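You operate a simulated robot arm through the tools that you are given. There is no shell and no other tool.

The job below is to be done with a simulated robot arm. You get a single attempt, and the scene is never put back.

## Task
Put things in order on the top of the rework bench. At the end: the orange rubbing block stands where the teal rubbing block stood; the blue-base pilot lamp stands where the orange hand roller stood; the teal rubbing block stands where the blue-base pilot lamp stood; the orange hand roller is on the white sorting tray; whatever was shut is shut again. Leave all else as you found it, and nothing knocked over. Set down upright: hand roller.

The check looks at the end state, three seconds after you hand in, the way a careful person would. Anything else that was tipped, shoved, dropped, spilled or broken makes it a failure.

## Robot
A 6-joint arm with a two-finger parallel gripper, fixed in place. Base frame: the origin is at the foot of the arm, x ahead of it, y to its left, z up; the work surface is at about z = -0.1. Lengths are in cm, angles in degrees, forces in N, time in s.
With the tool pointing down near the work surface it reaches from about 12 to 50 cm from the base axis. Its first joint turns from -72.0 to 72.0 degrees. Payload 0.65 kg.
The tool frame sits at the grasp point between the pads (the TCP): z along the fingers, y along the line on which they close. The tips reach 2.5 cm beyond it. The gripper opens to 7.6 cm. The fingers are 1.8 cm wide and 1 cm thick; the gripper's body (3.6 by 7.8 cm) begins 4.5 cm behind the TCP.
Orientation is that of the tool frame in the base frame, as [roll, pitch, yaw] about the fixed x, y, z axes, in that order (R = Rz(yaw) Ry(pitch) Rx(roll)). With the fingers straight down and closing along the base's y, the tool's x points along the base's -x, its y along +y and its z along -z.

## Interface
- The arm moves only by the tool servo_tool. Its argument "targets" is a list of rows, each an object (a shift or turn left out is 0, a gripper value left out holds the last) with "rotation": the turn, a rotation vector about the base's x, y, z in units of 180 degrees (1.0 is 180 degrees), a list of three; "slide": the shift along the base's x, y, z in units of 150 mm (1.0 is 150 mm), a list of three; "claw": the finger opening in cm, from 0 to 7.6. In form: [{"rotation": [wx, wy, wz], "slide": [x, y, z], "claw": claw}, ...]. A call has 1 to 20 rows; each row is the pose to reach, as a shift and turn from the pose commanded when the call began. A call with a number of a shift or a turn outside -1 to 1 is refused whole. A row lasts 0.2 s, in which the tool goes at most 5 cm and 8.6 degrees; a call with a longer step from one row to the next is refused whole, and so is a gripper value outside its range. A pose out of reach is approached as far as the arm can. The call stops where the force on the tool passes 40 N (or 10 N more than at its start, if that is more) or the arm is blocked; 0.2 s more then pass. The fingers move at their own pace (about 10.8 cm/s each) and stop on an object; they squeeze with about 25 N. The grip force told is the motor's: it shows also when the fingers shut on nothing. Time passes only in rows, and 0.2 s behind the last, so rows that repeat a pose let the fingers close. It gives the time, the measured TCP pose, the force on the tool (base axes), the opening and the grip force at its end, in the units of the frame above (readings bear some noise), with the torque about the TCP (base axes, N m) and any sound that the robot's microphone picked up, and new pictures: "show" is both (left out), scene, wrist or none.
- Cameras (640 x 400 px; columns grow to the right, rows downward): "scene" is fixed at [6.33, 27.66, 40.75]; the picture's right is [-0.71, -0.70, 0.00], its down [-0.38, 0.39, -0.84] and it looks along [0.59, -0.60, -0.54] (base axes); focal length 214 px, centre (320, 200). "wrist" rides on the gripper at [5.8, 1.1, -8.1] in the tool frame; the picture's right is [-0.18, 0.98, 0.00], its down [-0.75, -0.14, -0.64] and it looks along [-0.63, -0.12, 0.77] (tool axes); focal length 243 px, centre (320, 200). There is no depth. A picture from a camera that has moved, and an enlarged one, comes with that camera's place and axes in the base frame and with its lens.
- inspect(camera, box): a new picture of the part [left, top, right, bottom] of that camera's present view, enlarged. The clock stands still meanwhile.
- close_job(): hands the job in; it is judged then, once.

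Nothing tells you positions but the pictures and the camera data. Unless the task says otherwise, let go and move clear before handing in.

The tools are called after "Call:" as a command line: name --argument value ..., lists and objects as JSON in quotes. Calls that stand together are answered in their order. servo_tool: Moves the arm, as the interface text tells. Its arguments: {"type":"object","properties":{"targets":{"type":"array","items":{"type":"object","properties":{"rotation":{"type":"array","items":{"type":"number"}},"slide":{"type":"array","items":{"type":"number"}},"claw":{"type":"number"}}}},"show":{"type":"string","enum":["both","scene","wrist","none"]}},"required":["targets"]} The other tools are called the same way: inspect (camera, box) takes an enlarged picture of a part of a camera's view; close_job () hands the job in.

At the start:

```text
t: 0.0
eef_pos: [23.25, -10.25, 36.03]
tcp_rot: [179.9, 0.0, -180.0]
force: [-0.6, -0.9, -0.6]
wrist_torque: [-0.04, 0.0, -0.01]
grip_width: 7.62
finger_force: 0.2
```

scene: 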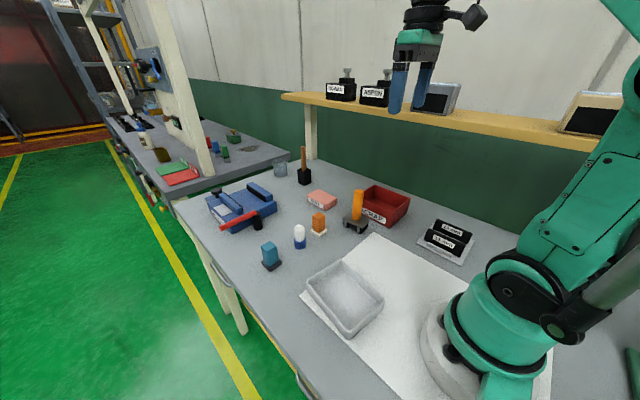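
wrist: 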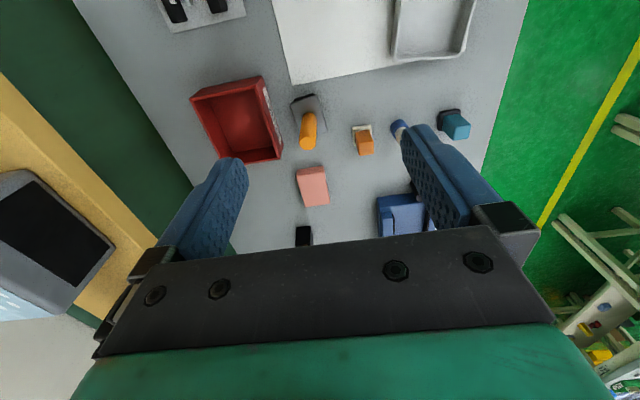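

I see a bench with a teal block, a blue-base lamp, an orange block, an orange hand roller, a red bin, a white tray and a vise. I'll enlarge the views first to locate things exactly.

Call:
inspect --camera "scene" --box '[190, 140, 430, 290]'

Call:
inspect --camera "wrist" --box '[180, 60, 500, 260]'

Call:
inspect --camera "scene" --box '[280, 180, 520, 400]'

```text
2.67 times, centred on (310, 215) of scene
camera zoom: at [6.33, 27.66, 40.75], right [-0.71, -0.7, 0.0], down [-0.38, 0.39, -0.84], along [0.59, -0.6, -0.54], focal length 572 px, centre (347, 160)
```

zoom: 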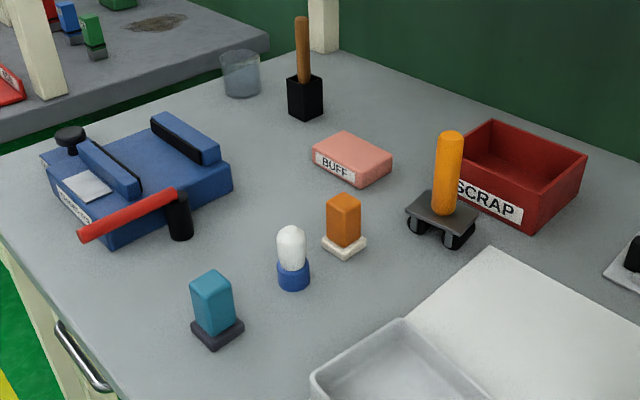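

```text
2.00 times, centred on (340, 160) of wrist
camera zoom: at [17.41, -9.15, 44.21], right [0.18, 0.98, 0.0], down [0.75, -0.14, 0.64], along [0.63, -0.12, -0.77], focal length 485 px, centre (280, 280)
```

zoom: 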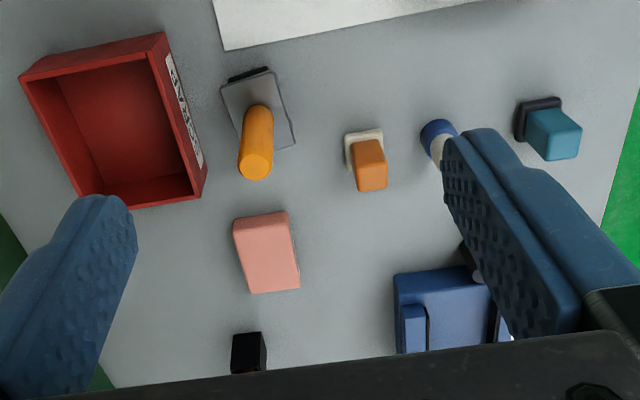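

```text
1.82 times, centred on (400, 290) of scene
camera zoom: at [6.33, 27.66, 40.75], right [-0.71, -0.7, 0.0], down [-0.38, 0.39, -0.84], along [0.59, -0.6, -0.54], focal length 390 px, centre (174, 36)
```

zoom: 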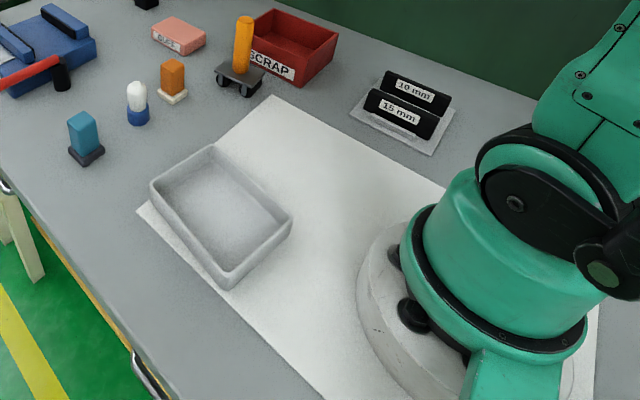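

The teal block is near (38.8, 10.8), the lamp near (38.3, 1.9), the orange block near (38.7, -5.2), the roller near (32.6, -13.7), and the white tray is centred near (21, 6). The roller has to go first, so I'll hover above its handle (top at about z 12.4) and refine.

Call:
servo_tool --targets '[{"slide": [0.125, -0.046, -0.187], "claw": 7.6}, {"slide": [0.249, -0.092, -0.373]}, {"slide": [0.374, -0.138, -0.56]}, {"slide": [0.498, -0.184, -0.747]}, {"slide": [0.623, -0.23, -0.933]}, {"slide": [0.623, -0.23, -0.933]}]' --show "both"

```text
t: 1.4
eef_pos: [32.5, -13.74, 22.14]
tcp_rot: [179.9, 0.0, 180.0]
force: [0.5, 0.7, -0.7]
wrist_torque: [0.01, -0.01, 0.01]
grip_width: 7.58
finger_force: 0.2
camera wrist: at [26.76, -12.64, 30.22], right [0.18, 0.98, 0.0], down [0.75, -0.14, 0.64], along [0.63, -0.12, -0.77], focal length 243 px, centre (320, 200)
```

scene: 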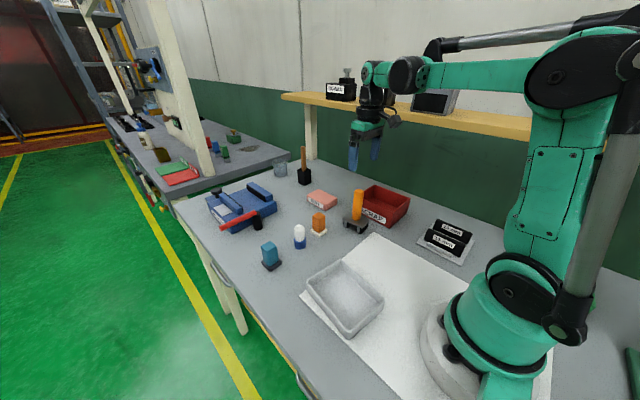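
wrist: 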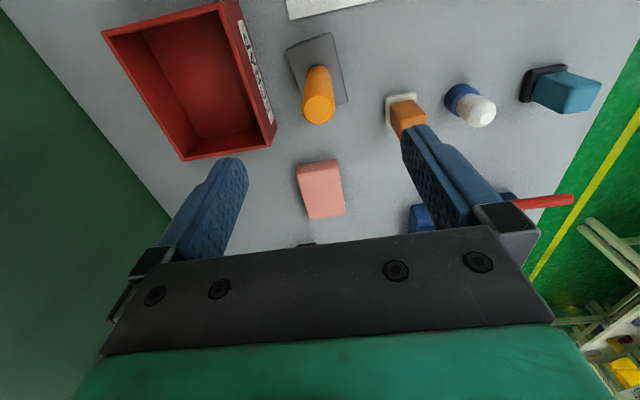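

Call:
inspect --camera "wrist" --box '[240, 20, 400, 120]'

Call:
inspect --camera "wrist" --box '[370, 50, 610, 200]'

Call:
inspect --camera "scene" --box '[300, 160, 428, 240]'

Call:
inspect --camera "scene" --box '[245, 200, 373, 280]'

```text
4.00 times, centred on (320, 70) of wrist
camera zoom: at [26.76, -12.64, 30.22], right [0.18, 0.98, 0.0], down [0.75, -0.14, 0.64], along [0.63, -0.12, -0.77], focal length 970 px, centre (320, 720)
```

zoom: 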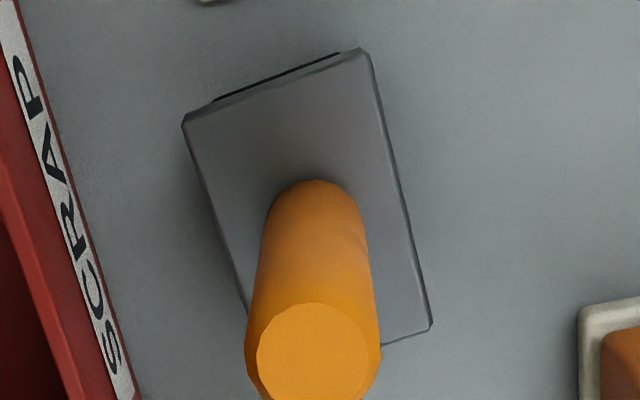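

```text
2.67 times, centred on (490, 125) of wrist
camera zoom: at [26.76, -12.64, 30.22], right [0.18, 0.98, 0.0], down [0.75, -0.14, 0.64], along [0.63, -0.12, -0.77], focal length 647 px, centre (-133, 400)
```

zoom: 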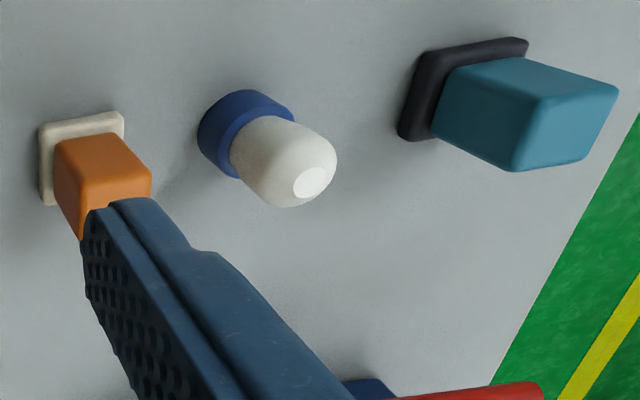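

```text
5.00 times, centred on (364, 200) of scene
camera zoom: at [6.33, 27.66, 40.75], right [-0.71, -0.7, 0.0], down [-0.38, 0.39, -0.84], along [0.59, -0.6, -0.54], focal length 1072 px, centre (100, 200)
```

zoom: 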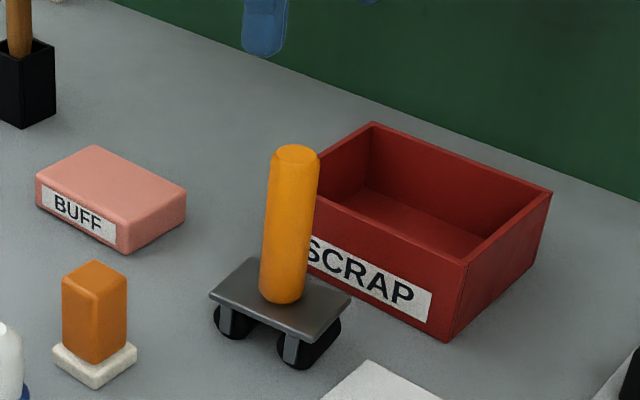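

```text
5.00 times, centred on (309, 240) of scene
camera zoom: at [6.33, 27.66, 40.75], right [-0.71, -0.7, 0.0], down [-0.38, 0.39, -0.84], along [0.59, -0.6, -0.54], focal length 1072 px, centre (375, 0)
```

zoom: 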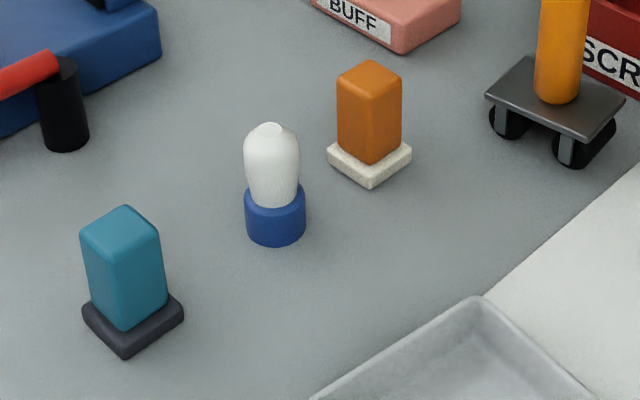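

The roller handle is vertical, about 2.5 cm thick, centred at (32.8, -13.9), and its top is at about z 12.6. I'll come down around it with the gripper open and check before closing.

Call:
servo_tool --targets '[{"slide": [0.0137, -0.0133, -0.2], "claw": 7.0}, {"slide": [0.0137, -0.0133, -0.4]}, {"slide": [0.0137, -0.0133, -0.6]}, {"slide": [0.0137, -0.0133, -0.75]}, {"slide": [0.0137, -0.0133, -0.847]}, {"slide": [0.0137, -0.0133, -0.847]}]' --show "both"

```text
t: 2.8
eef_pos: [32.7, -14.06, 9.25]
tcp_rot: [-180.0, 0.0, 179.9]
force: [-0.9, -0.4, 0.2]
wrist_torque: [0.02, -0.01, 0.01]
grip_width: 7.0
finger_force: 0.0
camera wrist: at [26.89, -12.91, 17.42], right [0.18, 0.98, 0.0], down [0.75, -0.14, 0.64], along [0.63, -0.12, -0.77], focal length 243 px, centre (320, 200)
```

scene: 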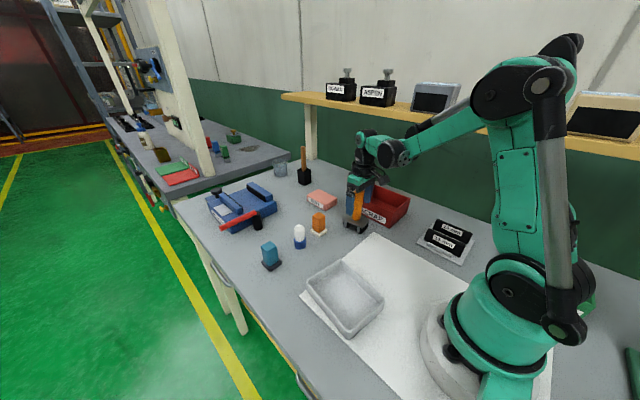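
wrist: 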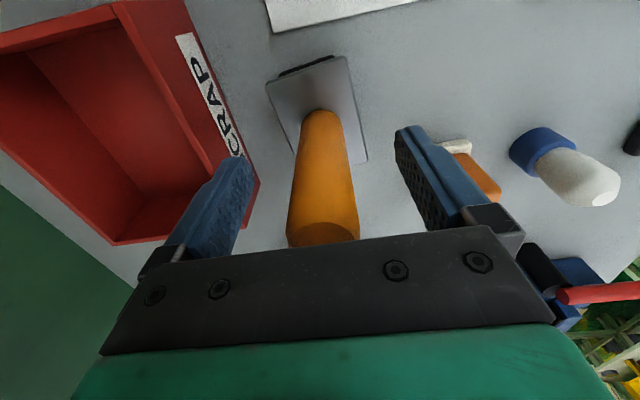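

The handle sits centred between the pads. I'll close on it and lift a little.

Call:
servo_tool --targets '[{"slide": [0, 0, 0], "claw": 0}, {"slide": [0, 0, 0], "claw": 0}, {"slide": [0, 0, 0], "claw": 0}, {"slide": [0, 0, 0], "claw": 0}, {"slide": [0, 0, 0.05], "claw": 0}, {"slide": [0, 0, 0.1], "claw": 0}]' --show "both"

```text
t: 4.2
eef_pos: [32.79, -14.03, 10.96]
tcp_rot: [-179.9, 0.0, -180.0]
force: [1.2, 0.6, -0.5]
wrist_torque: [0.04, 0.03, 0.0]
grip_width: 2.45
finger_force: 25.3
camera wrist: at [26.94, -12.84, 19.04], right [0.18, 0.98, 0.0], down [0.75, -0.14, 0.64], along [0.63, -0.12, -0.77], focal length 243 px, centre (320, 200)
```

scene: 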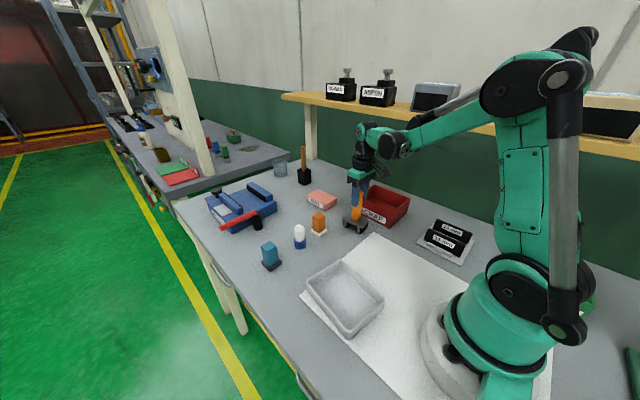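
wrist: 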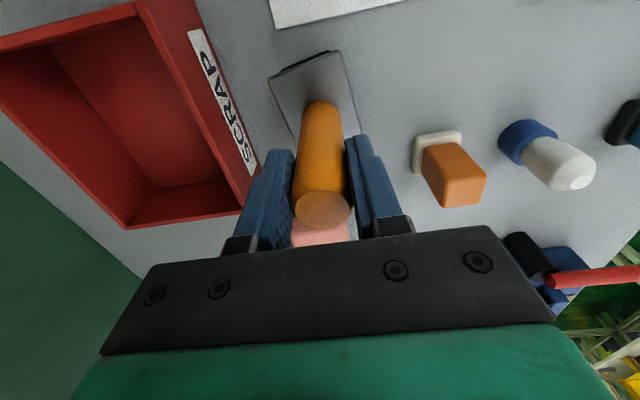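

The handle top may not have risen with the gripper. I'll look closely to see whether the roller actually lifted.

Call:
inspect --camera "scene" --box '[300, 160, 428, 240]'

Call:
inspect --camera "wrist" --box '[240, 40, 400, 250]'

```text
5.00 times, centred on (364, 200) of scene
camera zoom: at [6.33, 27.66, 40.75], right [-0.71, -0.7, 0.0], down [-0.38, 0.39, -0.84], along [0.59, -0.6, -0.54], focal length 1072 px, centre (100, 200)
```

zoom: 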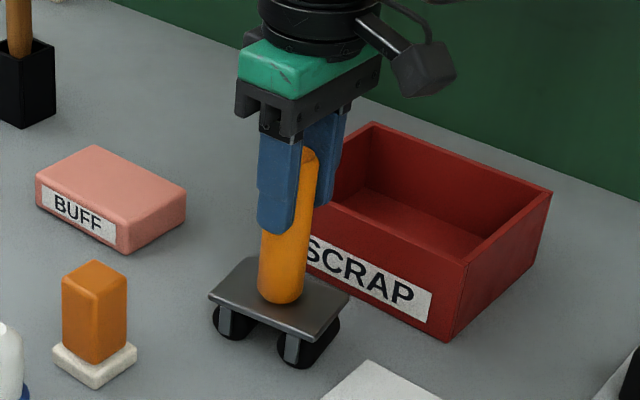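

```text
1.90 times, centred on (320, 145) of wrist
camera zoom: at [26.94, -12.84, 19.04], right [0.18, 0.98, 0.0], down [0.75, -0.14, 0.64], along [0.63, -0.12, -0.77], focal length 462 px, centre (320, 305)
```

zoom: 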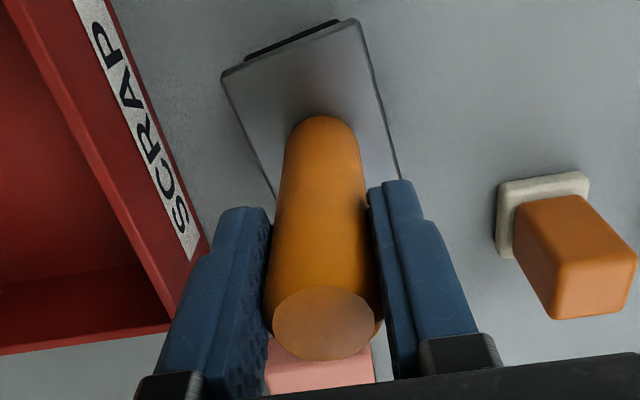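

The plate hasn't moved and the handle slid 1.7 cm through the pads, so the handle is slippery, heavy, or held down. I'll make a very small lift and read the force.

Call:
servo_tool --targets '[{"slide": [0, 0, 0.01], "claw": 0}, {"slide": [0, 0, 0.02], "claw": 0}]' --show "wrist"

```text
t: 4.8
eef_pos: [32.75, -14.03, 11.17]
tcp_rot: [-180.0, -0.1, -179.9]
force: [-0.2, 0.4, -2.4]
wrist_torque: [0.02, 0.01, -0.01]
grip_width: 2.52
finger_force: 24.9
camera wrist: at [26.96, -12.86, 19.3], right [0.18, 0.98, 0.0], down [0.75, -0.14, 0.64], along [0.63, -0.12, -0.77], focal length 243 px, centre (320, 200)
```

wrist: 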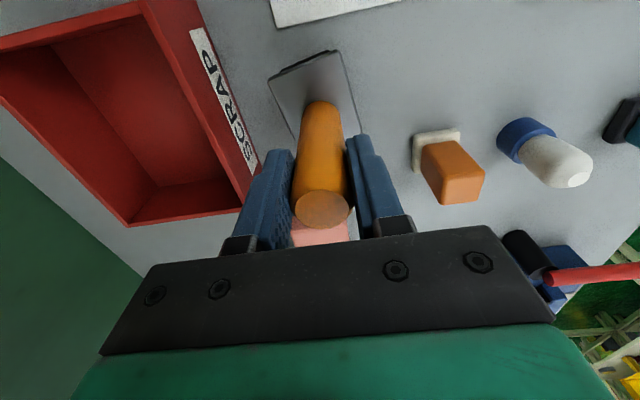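

Call:
inspect --camera "scene" --box '[300, 160, 428, 240]'

Call:
inspect --camera "wrist" --box '[240, 40, 400, 250]'

```text
5.00 times, centred on (364, 200) of scene
camera zoom: at [6.33, 27.66, 40.75], right [-0.71, -0.7, 0.0], down [-0.38, 0.39, -0.84], along [0.59, -0.6, -0.54], focal length 1072 px, centre (100, 200)
```

zoom: 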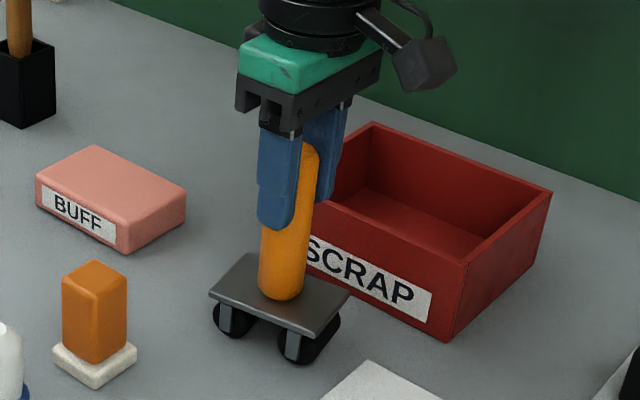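

```text
1.90 times, centred on (320, 145) of wrist
camera zoom: at [26.96, -12.86, 19.3], right [0.18, 0.98, 0.0], down [0.75, -0.14, 0.64], along [0.63, -0.12, -0.77], focal length 462 px, centre (320, 305)
```

zoom: 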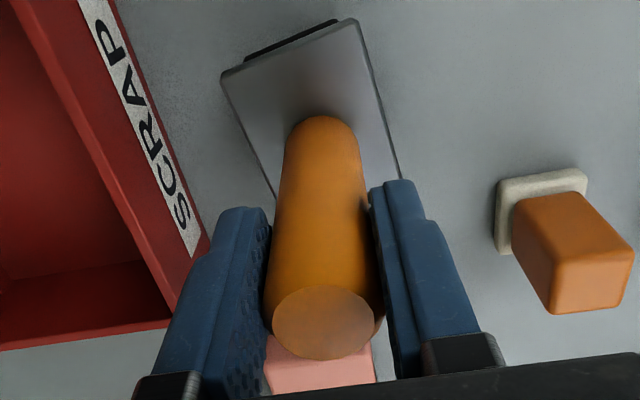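

At the slower rate the roller does lift, with the plate about 0.25 cm off the bench and about 2.4 N of load. I'll keep lifting gently.

Call:
servo_tool --targets '[{"slide": [0, 0, 0.015], "claw": 0}, {"slide": [0, 0, 0.035], "claw": 0}, {"slide": [0, 0, 0.055], "claw": 0}, {"slide": [0, 0, 0.075], "claw": 0}, {"slide": [0, 0, 0.1], "claw": 0}, {"slide": [0, 0, 0.125], "claw": 0}, {"slide": [0, 0, 0.15], "claw": 0}, {"slide": [0, 0, 0.175], "claw": 0}, {"slide": [0, 0, 0.2], "claw": 0}]' --show "both"

Call:
inspect --camera "scene" --box '[300, 140, 428, 240]'

```text
t: 6.8
eef_pos: [32.67, -13.95, 14.23]
tcp_rot: [-180.0, -0.1, -179.9]
force: [0.1, -0.3, -2.5]
wrist_torque: [0.01, 0.03, 0.0]
grip_width: 2.52
finger_force: 25.0
camera wrist: at [26.89, -12.81, 22.36], right [0.18, 0.98, 0.0], down [0.75, -0.14, 0.64], along [0.63, -0.12, -0.77], focal length 243 px, centre (320, 200)
```

scene: 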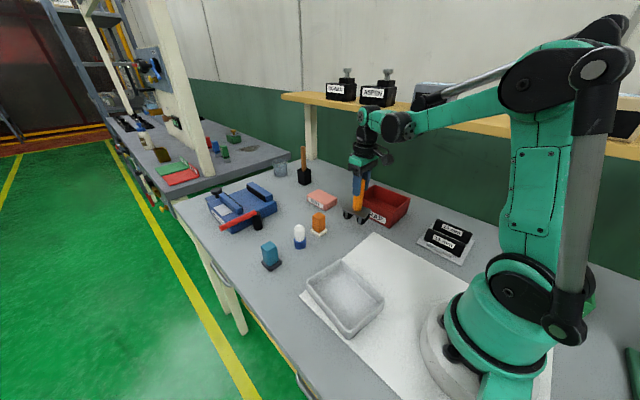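
wrist: 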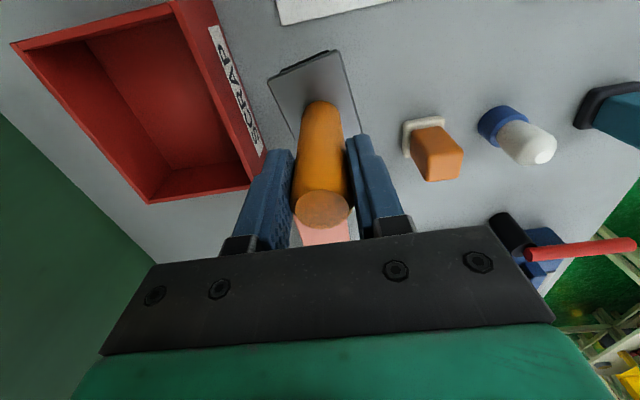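

```text
4.00 times, centred on (364, 190) of scene
camera zoom: at [6.33, 27.66, 40.75], right [-0.71, -0.7, 0.0], down [-0.38, 0.39, -0.84], along [0.59, -0.6, -0.54], focal length 858 px, centre (144, 240)
```

zoom: 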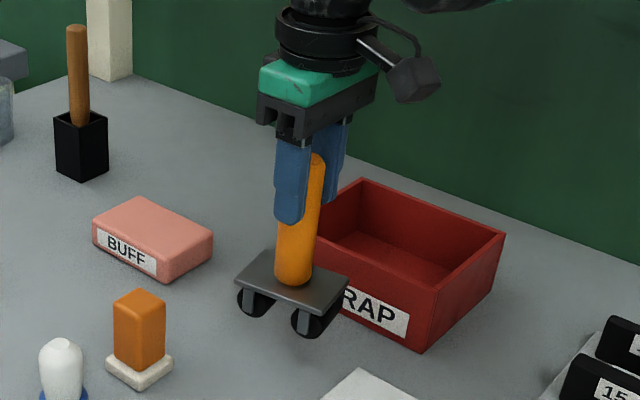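

The roller is now held firmly with no slip, its bottom at about z 3.2. Before carrying it over I'll look at the tray closely.

Call:
inspect --camera "scene" --box '[290, 240, 418, 350]'

```text
3.64 times, centred on (354, 295) of scene
camera zoom: at [6.33, 27.66, 40.75], right [-0.71, -0.7, 0.0], down [-0.38, 0.39, -0.84], along [0.59, -0.6, -0.54], focal length 780 px, centre (196, -146)
```

zoom: 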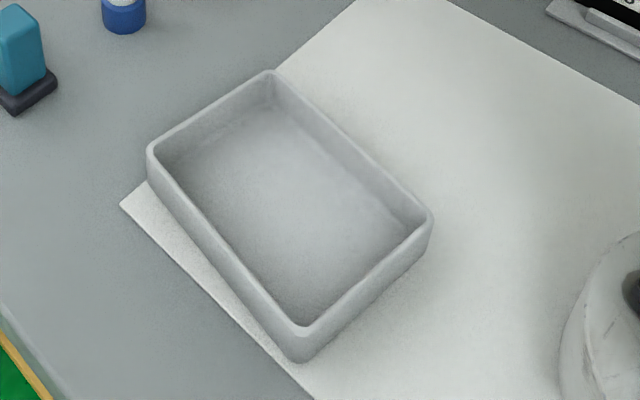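

The tray is centred at about (21.3, 5.5), about 12.3 x 9.2 cm outside, with walls about 2.5 cm high and its long axis turned about -8°. I'll raise the roller, carry it toward the tray slowly, and turn it about -15° so it lines up.

Call:
servo_tool --targets '[{"slide": [0, 0, 0.04], "claw": 0}, {"slide": [0, 0, 0.1], "claw": 0}, {"slide": [0, 0, 0.16], "claw": 0}, {"slide": [0, 0, 0.21], "claw": 0}, {"slide": [0, 0, 0.24], "claw": 0}, {"slide": [-0.034, 0.058, 0.24], "rotation": [0, 0, -0.0069], "claw": 0}, {"slide": [-0.1, 0.17, 0.24], "rotation": [0, 0, -0.0208], "claw": 0}, {"slide": [-0.168, 0.287, 0.24], "rotation": [0, 0, -0.0347], "claw": 0}, {"slide": [-0.235, 0.402, 0.24], "rotation": [0, 0, -0.0486], "claw": 0}, {"slide": [-0.302, 0.517, 0.24], "rotation": [0, 0, -0.0625], "claw": 0}, {"slide": [-0.369, 0.632, 0.24], "rotation": [0, 0, -0.0764], "claw": 0}, {"slide": [-0.403, 0.69, 0.24], "rotation": [0, 0, -0.0833], "claw": 0}]' --show "both"

```text
t: 9.4
eef_pos: [26.73, -3.54, 17.91]
tcp_rot: [180.0, -0.1, 164.9]
force: [0.0, 0.3, -3.2]
wrist_torque: [0.0, 0.01, 0.02]
grip_width: 2.52
finger_force: 24.6
camera wrist: at [21.43, -1.02, 26.0], right [0.43, 0.9, 0.0], down [0.69, -0.33, 0.64], along [0.58, -0.28, -0.77], focal length 243 px, centre (320, 200)
```

scene: 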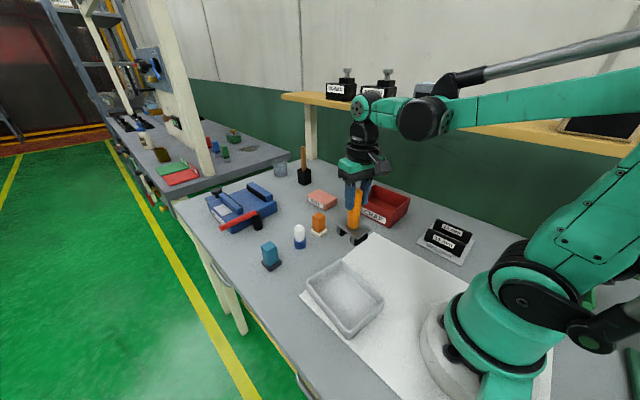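
wrist: 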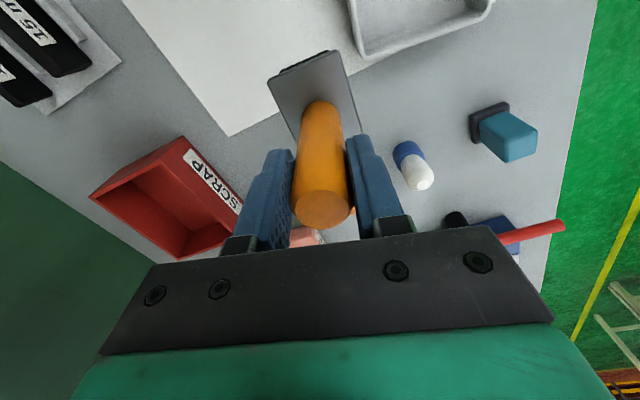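

The grip is holding. I'll continue to directly above the tray centre.

Call:
servo_tool --targets '[{"slide": [-0.034, 0.058, 0], "claw": 0}, {"slide": [-0.09, 0.15, 0], "claw": 0}, {"slide": [-0.157, 0.263, 0], "claw": 0}, {"slide": [-0.225, 0.376, 0], "claw": 0}, {"slide": [-0.29, 0.485, 0], "claw": 0}, {"slide": [-0.34, 0.567, 0], "claw": 0}, {"slide": [-0.363, 0.607, 0], "claw": 0}, {"slide": [-0.363, 0.607, 0], "claw": 0}]' --show "both"

Call:
inspect --camera "scene" --box '[290, 200, 450, 350]'

Call:
inspect --camera "wrist" --box '[200, 0, 460, 200]'

```text
t: 11.2
eef_pos: [21.19, 5.56, 17.82]
tcp_rot: [-179.9, 0.0, 165.0]
force: [0.6, 0.3, -3.0]
wrist_torque: [0.0, 0.05, 0.05]
grip_width: 2.5
finger_force: 25.1
camera wrist: at [15.86, 8.08, 25.9], right [0.43, 0.9, 0.0], down [0.69, -0.33, 0.64], along [0.58, -0.28, -0.77], focal length 243 px, centre (320, 200)
```

scene: 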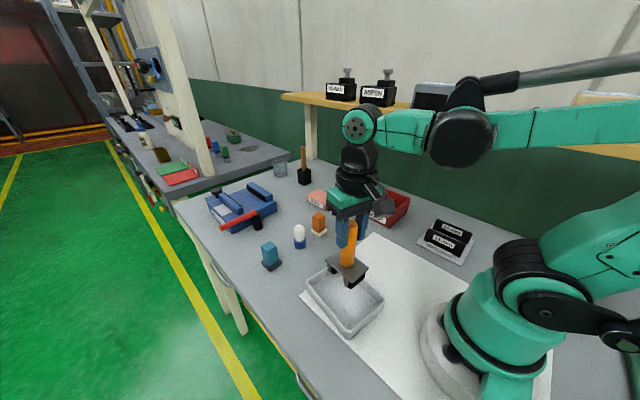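
wrist: 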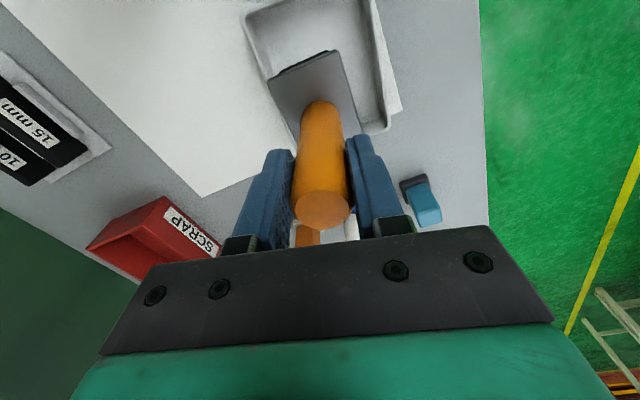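

```text
2.67 times, centred on (370, 275) of scene
camera zoom: at [6.33, 27.66, 40.75], right [-0.71, -0.7, 0.0], down [-0.38, 0.39, -0.84], along [0.59, -0.6, -0.54], focal length 572 px, centre (187, 0)
```

zoom: 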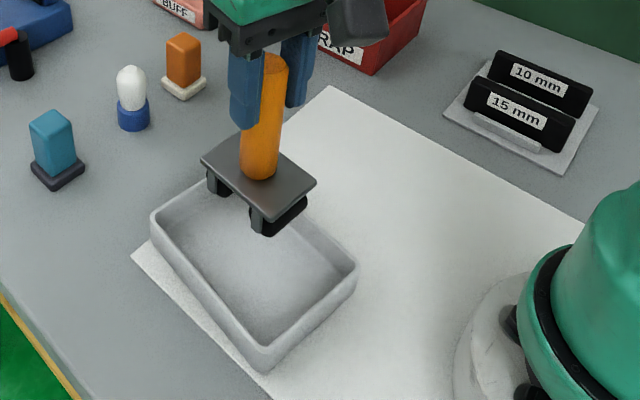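

```text
2.00 times, centred on (330, 100) of wrist
camera zoom: at [15.86, 8.08, 25.9], right [0.43, 0.9, 0.0], down [0.69, -0.33, 0.64], along [0.58, -0.28, -0.77], focal length 485 px, centre (300, 400)
```

zoom: 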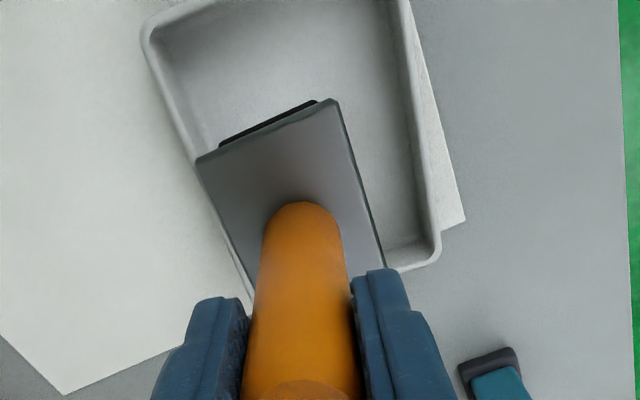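

The roller is over the tray and aligned with it. I'll nudge it slightly in y and lower it most of the way.

Call:
servo_tool --targets '[{"slide": [0, 0.008, -0.03], "claw": 0}, {"slide": [0, 0.016, -0.09], "claw": 0}, {"slide": [0, 0.016, -0.15], "claw": 0}, {"slide": [0, 0.016, -0.21], "claw": 0}, {"slide": [0, 0.016, -0.27], "claw": 0}, {"slide": [0, 0.016, -0.32], "claw": 0}, {"slide": [0, 0.016, -0.36], "claw": 0}, {"slide": [0, 0.016, -0.38], "claw": 0}]' --show "both"

Call:
inspect --camera "scene" --box '[290, 220, 418, 350]'

```text
t: 13.0
eef_pos: [21.31, 5.71, 12.08]
tcp_rot: [-179.9, 0.0, 164.9]
force: [-1.1, 0.5, -1.7]
wrist_torque: [-0.01, -0.02, -0.01]
grip_width: 2.51
finger_force: 25.3
camera wrist: at [15.99, 8.38, 20.17], right [0.43, 0.9, 0.0], down [0.69, -0.33, 0.64], along [0.58, -0.28, -0.77], focal length 243 px, centre (320, 200)
```

scene: 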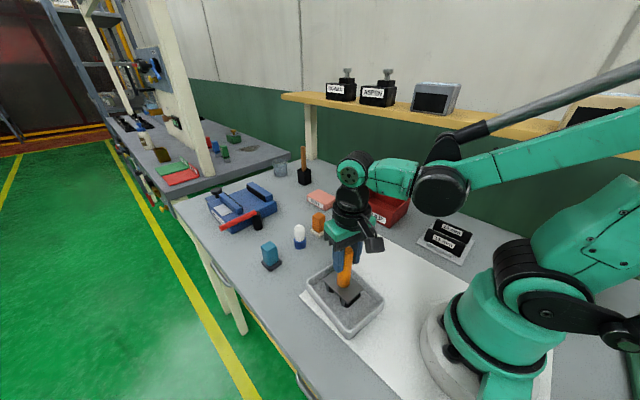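
wrist: 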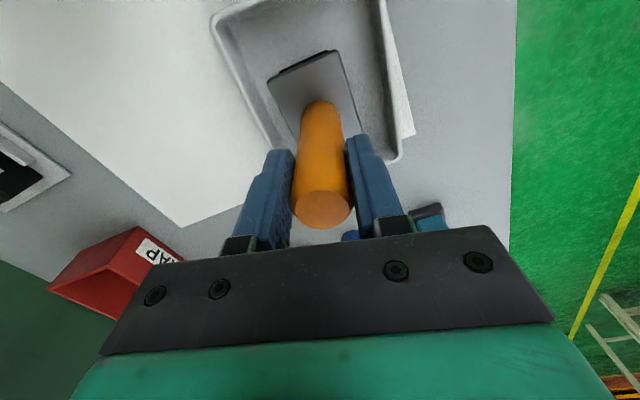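

```text
3.08 times, centred on (354, 285) of scene
camera zoom: at [6.33, 27.66, 40.75], right [-0.71, -0.7, 0.0], down [-0.38, 0.39, -0.84], along [0.59, -0.6, -0.54], focal length 660 px, centre (215, -62)
```

zoom: 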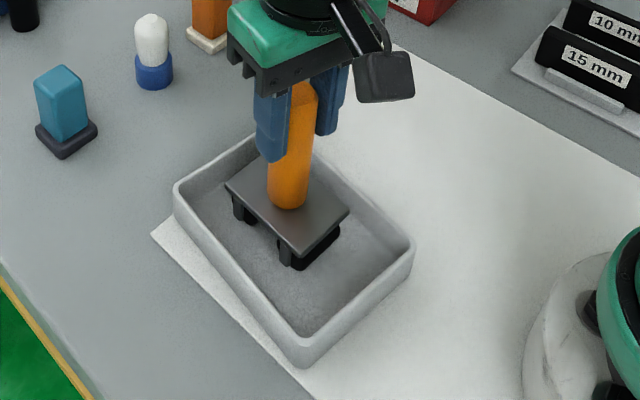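

It's inside the tray walls and close to the floor. I'll lower it in small steps and watch the force.

Call:
servo_tool --targets '[{"slide": [0, 0, -0.01], "claw": 0}, {"slide": [0, 0, -0.02], "claw": 0}, {"slide": [0, 0, -0.03], "claw": 0}]' --show "none"

Call:
servo_tool --targets '[{"slide": [0, 0, -0.007], "claw": 0}, {"slide": [0, 0, -0.014], "claw": 0}]' --show "scene"

Call:
inspect --camera "scene" --box '[290, 220, 418, 350]'

```text
t: 13.8
eef_pos: [21.28, 5.89, 11.68]
tcp_rot: [-179.9, -0.1, 165.0]
force: [0.2, -1.0, 1.3]
wrist_torque: [-0.04, 0.0, -0.03]
grip_width: 2.54
finger_force: 24.9
```

```text
t: 14.4
eef_pos: [21.2, 5.65, 11.54]
tcp_rot: [-180.0, 0.0, 165.0]
force: [0.3, 1.6, 17.6]
wrist_torque: [0.06, -0.11, -0.15]
grip_width: 2.52
finger_force: 25.1
```

scene: 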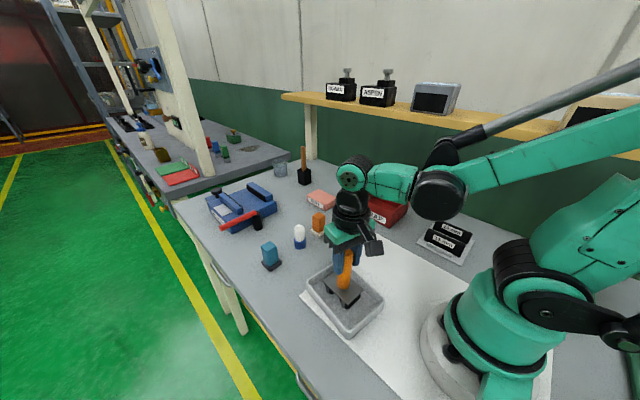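

```text
3.08 times, centred on (354, 285) of scene
camera zoom: at [6.33, 27.66, 40.75], right [-0.71, -0.7, 0.0], down [-0.38, 0.39, -0.84], along [0.59, -0.6, -0.54], focal length 660 px, centre (215, -62)
```

zoom: 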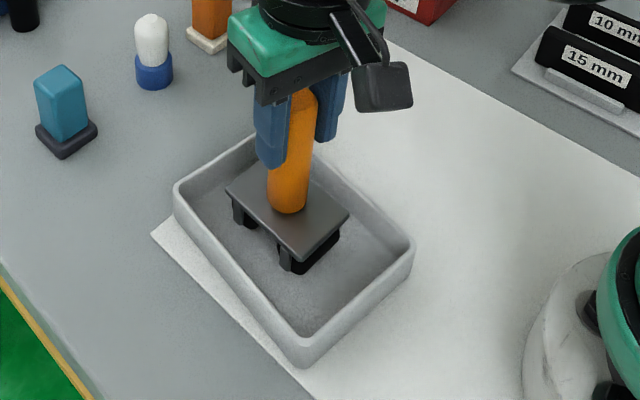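

The roller is firmly on the tray floor. I'll ease off the pressing force, open, and rise straight up clear of the handle.

Call:
servo_tool --targets '[{"slide": [0, 0, 0.01], "claw": 0}, {"slide": [0, 0, 0.01], "claw": 3.5}, {"slide": [0, 0, 0.01], "claw": 5.5}, {"slide": [0, 0, 0.01], "claw": 6.5}, {"slide": [0, 0, 0.08], "claw": 6.5}, {"slide": [0, 0, 0.2], "claw": 6.5}, {"slide": [0, 0, 0.4], "claw": 6.5}, {"slide": [0, 0, 0.6], "claw": 6.5}]' --show "both"

Call:
inspect --camera "scene" --box '[290, 220, 418, 350]'

```text
t: 16.2
eef_pos: [21.24, 5.78, 20.4]
tcp_rot: [-180.0, 0.0, 164.9]
force: [-0.6, 0.0, 0.8]
wrist_torque: [0.01, 0.02, 0.02]
grip_width: 6.51
finger_force: 0.1
camera wrist: at [15.91, 8.43, 28.51], right [0.43, 0.9, 0.0], down [0.69, -0.33, 0.64], along [0.58, -0.28, -0.77], focal length 243 px, centre (320, 200)
```

scene: 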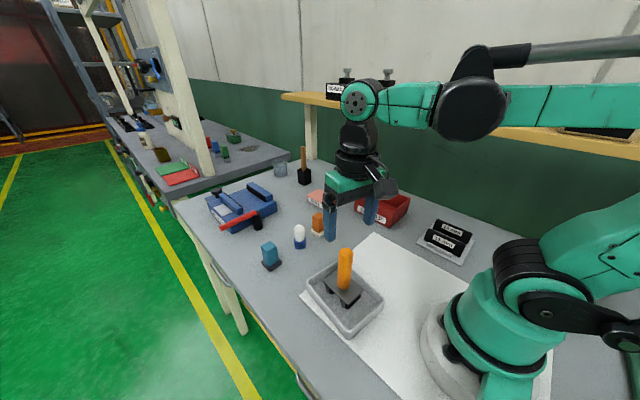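
wrist: 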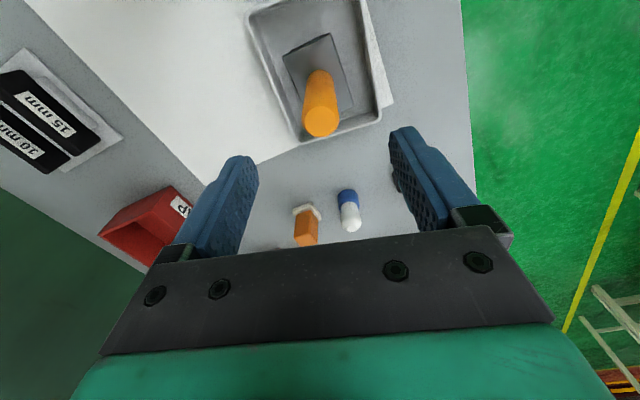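

```text
3.08 times, centred on (354, 285) of scene
camera zoom: at [6.33, 27.66, 40.75], right [-0.71, -0.7, 0.0], down [-0.38, 0.39, -0.84], along [0.59, -0.6, -0.54], focal length 660 px, centre (215, -62)
```

zoom: 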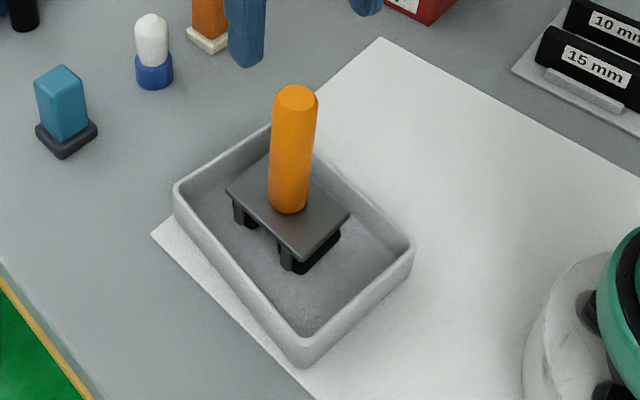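

The roller stands upright in the tray. Next is the lamp, so I'll move over to it with the tool turned back straight to look down on it.

Call:
servo_tool --targets '[{"slide": [0.15, -0.04, 0], "rotation": [0, 0, 0.0167], "claw": 6.5}, {"slide": [0.35, -0.09, 0], "rotation": [0, 0, 0.0333], "claw": 6.5}, {"slide": [0.55, -0.14, 0], "rotation": [0, 0, 0.05], "claw": 6.5}, {"slide": [0.75, -0.195, -0.05], "rotation": [0, 0, 0.0667], "claw": 6.5}, {"slide": [0.92, -0.24, -0.1], "rotation": [0, 0, 0.0833], "claw": 6.5}, {"slide": [1.0, -0.26, -0.13], "rotation": [0, 0, 0.0833], "claw": 6.5}, {"slide": [1.0, -0.26, -0.13], "rotation": [0, 0, 0.0833], "claw": 6.5}]' --show "both"

Call:
inspect --camera "wrist" --box '[200, 0, 520, 200]'

Call:
inspect --camera "scene" --box '[245, 200, 373, 280]'

```text
t: 17.8
eef_pos: [36.21, 1.76, 18.45]
tcp_rot: [-180.0, 0.0, -179.9]
force: [0.2, -0.2, 0.0]
wrist_torque: [-0.03, -0.01, -0.01]
grip_width: 6.5
finger_force: 0.0
camera wrist: at [30.46, 2.96, 26.56], right [0.18, 0.98, 0.0], down [0.75, -0.14, 0.64], along [0.63, -0.12, -0.77], focal length 243 px, centre (320, 200)
```

scene: 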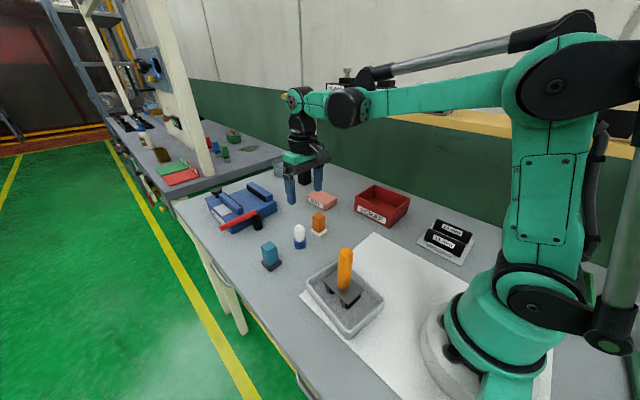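
wrist: 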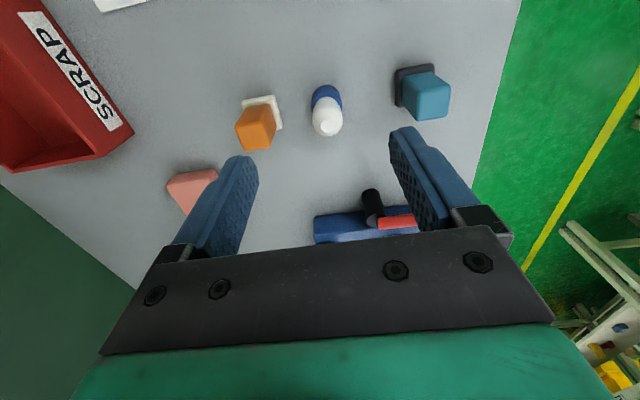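

```text
2.00 times, centred on (360, 100) of wrist
camera zoom: at [30.46, 2.96, 26.56], right [0.18, 0.98, 0.0], down [0.75, -0.14, 0.64], along [0.63, -0.12, -0.77], focal length 485 px, centre (240, 400)
```

zoom: 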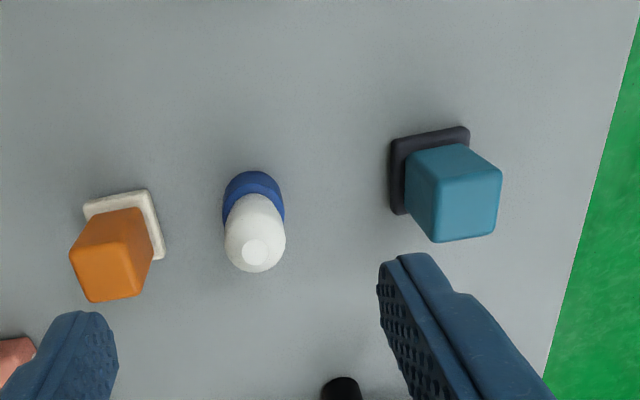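

```text
5.00 times, centred on (309, 240) of scene
camera zoom: at [6.33, 27.66, 40.75], right [-0.71, -0.7, 0.0], down [-0.38, 0.39, -0.84], along [0.59, -0.6, -0.54], focal length 1072 px, centre (375, 0)
```

zoom: 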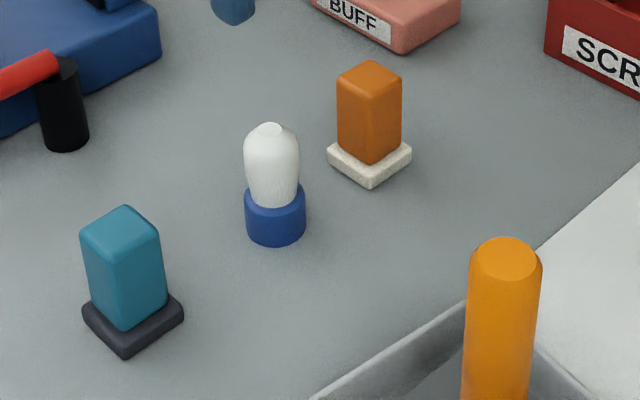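

The lamp stands at about (39.0, 2.0), with a blue base about 3.1 cm across and 2.1 cm high, and its top at about z 6.7. I'll grip the sturdy base rather than the dome, going over it first to check alignment.

Call:
servo_tool --targets '[{"slide": [0.06, 0.003, -0.15], "claw": 5.5}, {"slide": [0.12, 0.005, -0.3], "claw": 5.5}, {"slide": [0.179, 0.007, -0.45], "claw": 5.5}, {"slide": [0.179, 0.007, -0.56], "claw": 5.5}, {"slide": [0.179, 0.007, -0.56], "claw": 5.5}]' --show "both"

Call:
inspect --camera "wrist" --box '[200, 60, 440, 240]'

Call:
inspect --camera "scene" --box '[235, 180, 363, 280]'

```text
t: 19.0
eef_pos: [38.92, 2.02, 10.24]
tcp_rot: [-179.9, 0.0, -180.0]
force: [-0.8, -0.1, 0.7]
wrist_torque: [-0.01, 0.03, -0.03]
grip_width: 5.52
finger_force: 0.0
camera wrist: at [33.17, 3.06, 18.27], right [0.18, 0.98, 0.0], down [0.75, -0.14, 0.64], along [0.63, -0.12, -0.77], focal length 243 px, centre (320, 200)
```

scene: 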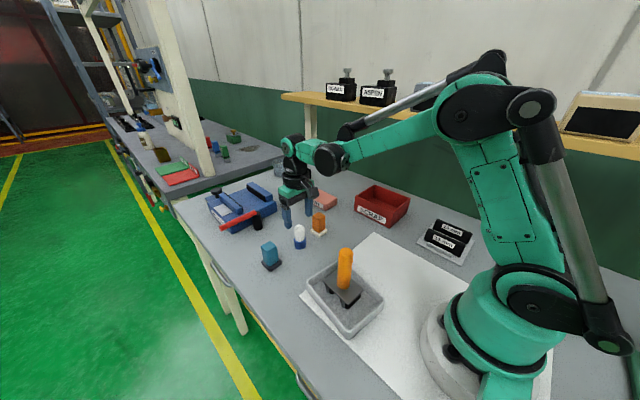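
wrist: 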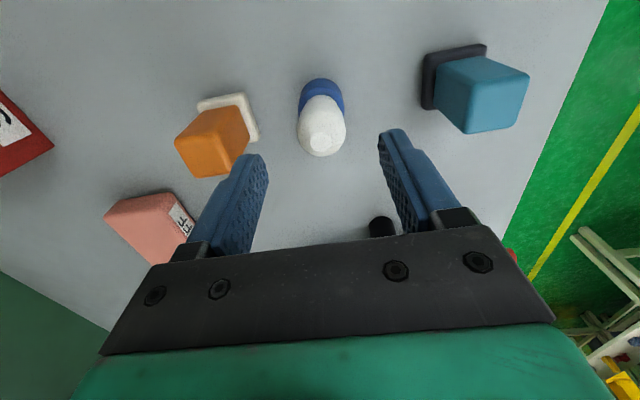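

```text
2.22 times, centred on (320, 150) of wrist
camera zoom: at [33.17, 3.06, 18.27], right [0.18, 0.98, 0.0], down [0.75, -0.14, 0.64], along [0.63, -0.12, -0.77], focal length 539 px, centre (320, 311)
```

zoom: 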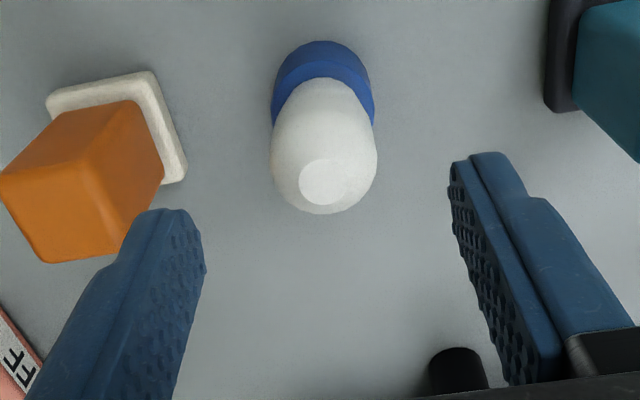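

```text
4.00 times, centred on (299, 230) of scene
camera zoom: at [6.33, 27.66, 40.75], right [-0.71, -0.7, 0.0], down [-0.38, 0.39, -0.84], along [0.59, -0.6, -0.54], focal length 858 px, centre (404, 80)
```

zoom: 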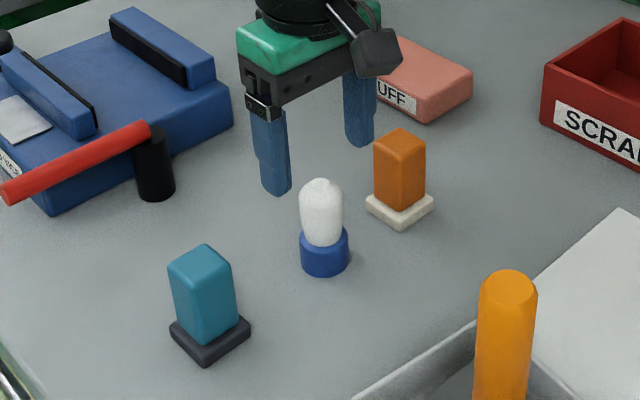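

The lamp is centred between the fingers and the clearances to both neighbours look fine. I'll descend to grip the blue base.

Call:
servo_tool --targets '[{"slide": [-0.005, 0.007, -0.12], "claw": 5.5}, {"slide": [-0.005, 0.007, -0.24], "claw": 5.5}, {"slide": [-0.005, 0.007, -0.36], "claw": 5.5}, {"slide": [-0.005, 0.007, -0.43], "claw": 5.5}, {"slide": [-0.005, 0.007, -0.46], "claw": 5.5}, {"slide": [-0.005, 0.007, -0.46], "claw": 5.5}]' --show "both"

Call:
inspect --camera "scene" --box '[235, 180, 363, 280]'

Call:
inspect --camera "wrist" --box '[200, 60, 440, 240]'

```text
t: 20.4
eef_pos: [38.84, 2.05, 3.23]
tcp_rot: [-180.0, 0.0, 180.0]
force: [0.2, -0.6, 0.1]
wrist_torque: [0.03, -0.01, -0.03]
grip_width: 5.51
finger_force: 0.1
camera wrist: at [33.08, 3.18, 11.32], right [0.18, 0.98, 0.0], down [0.75, -0.14, 0.64], along [0.63, -0.12, -0.77], focal length 243 px, centre (320, 200)
```

scene: 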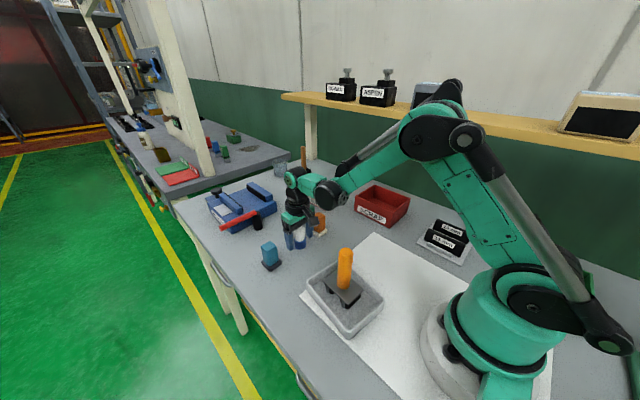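
wrist: 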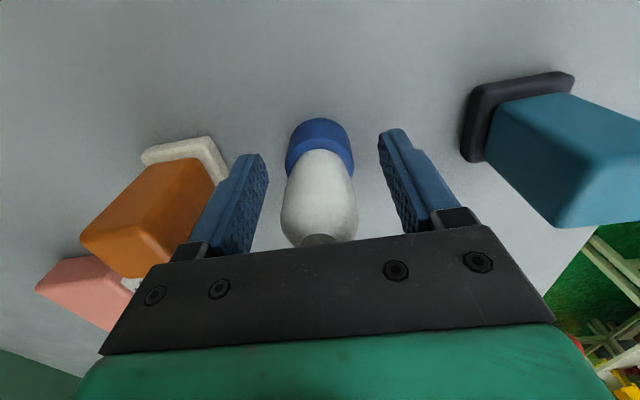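

```text
4.00 times, centred on (299, 230) of scene
camera zoom: at [6.33, 27.66, 40.75], right [-0.71, -0.7, 0.0], down [-0.38, 0.39, -0.84], along [0.59, -0.6, -0.54], focal length 858 px, centre (404, 80)
```

zoom: 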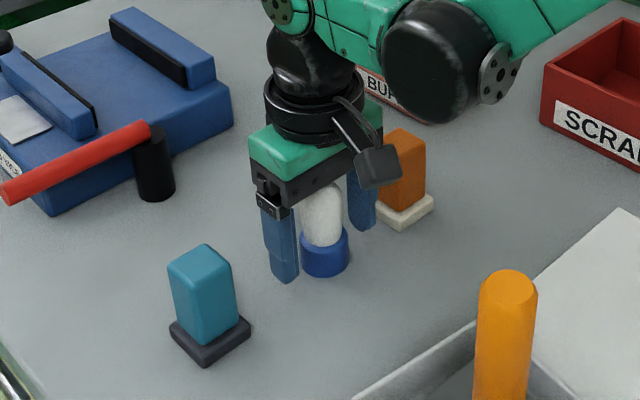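

```text
2.22 times, centred on (320, 150) of wrist
camera zoom: at [33.08, 3.18, 11.32], right [0.18, 0.98, 0.0], down [0.75, -0.14, 0.64], along [0.63, -0.12, -0.77], focal length 539 px, centre (320, 311)
```

zoom: 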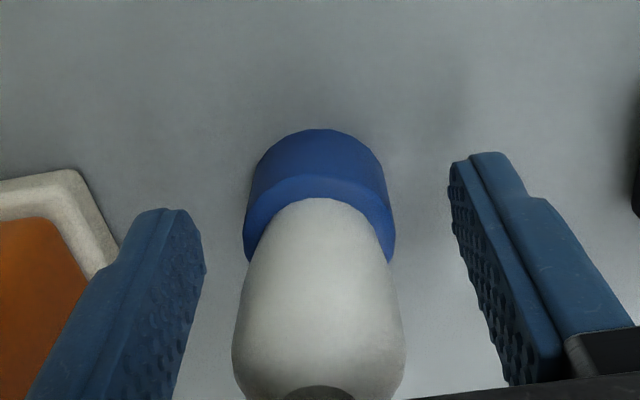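

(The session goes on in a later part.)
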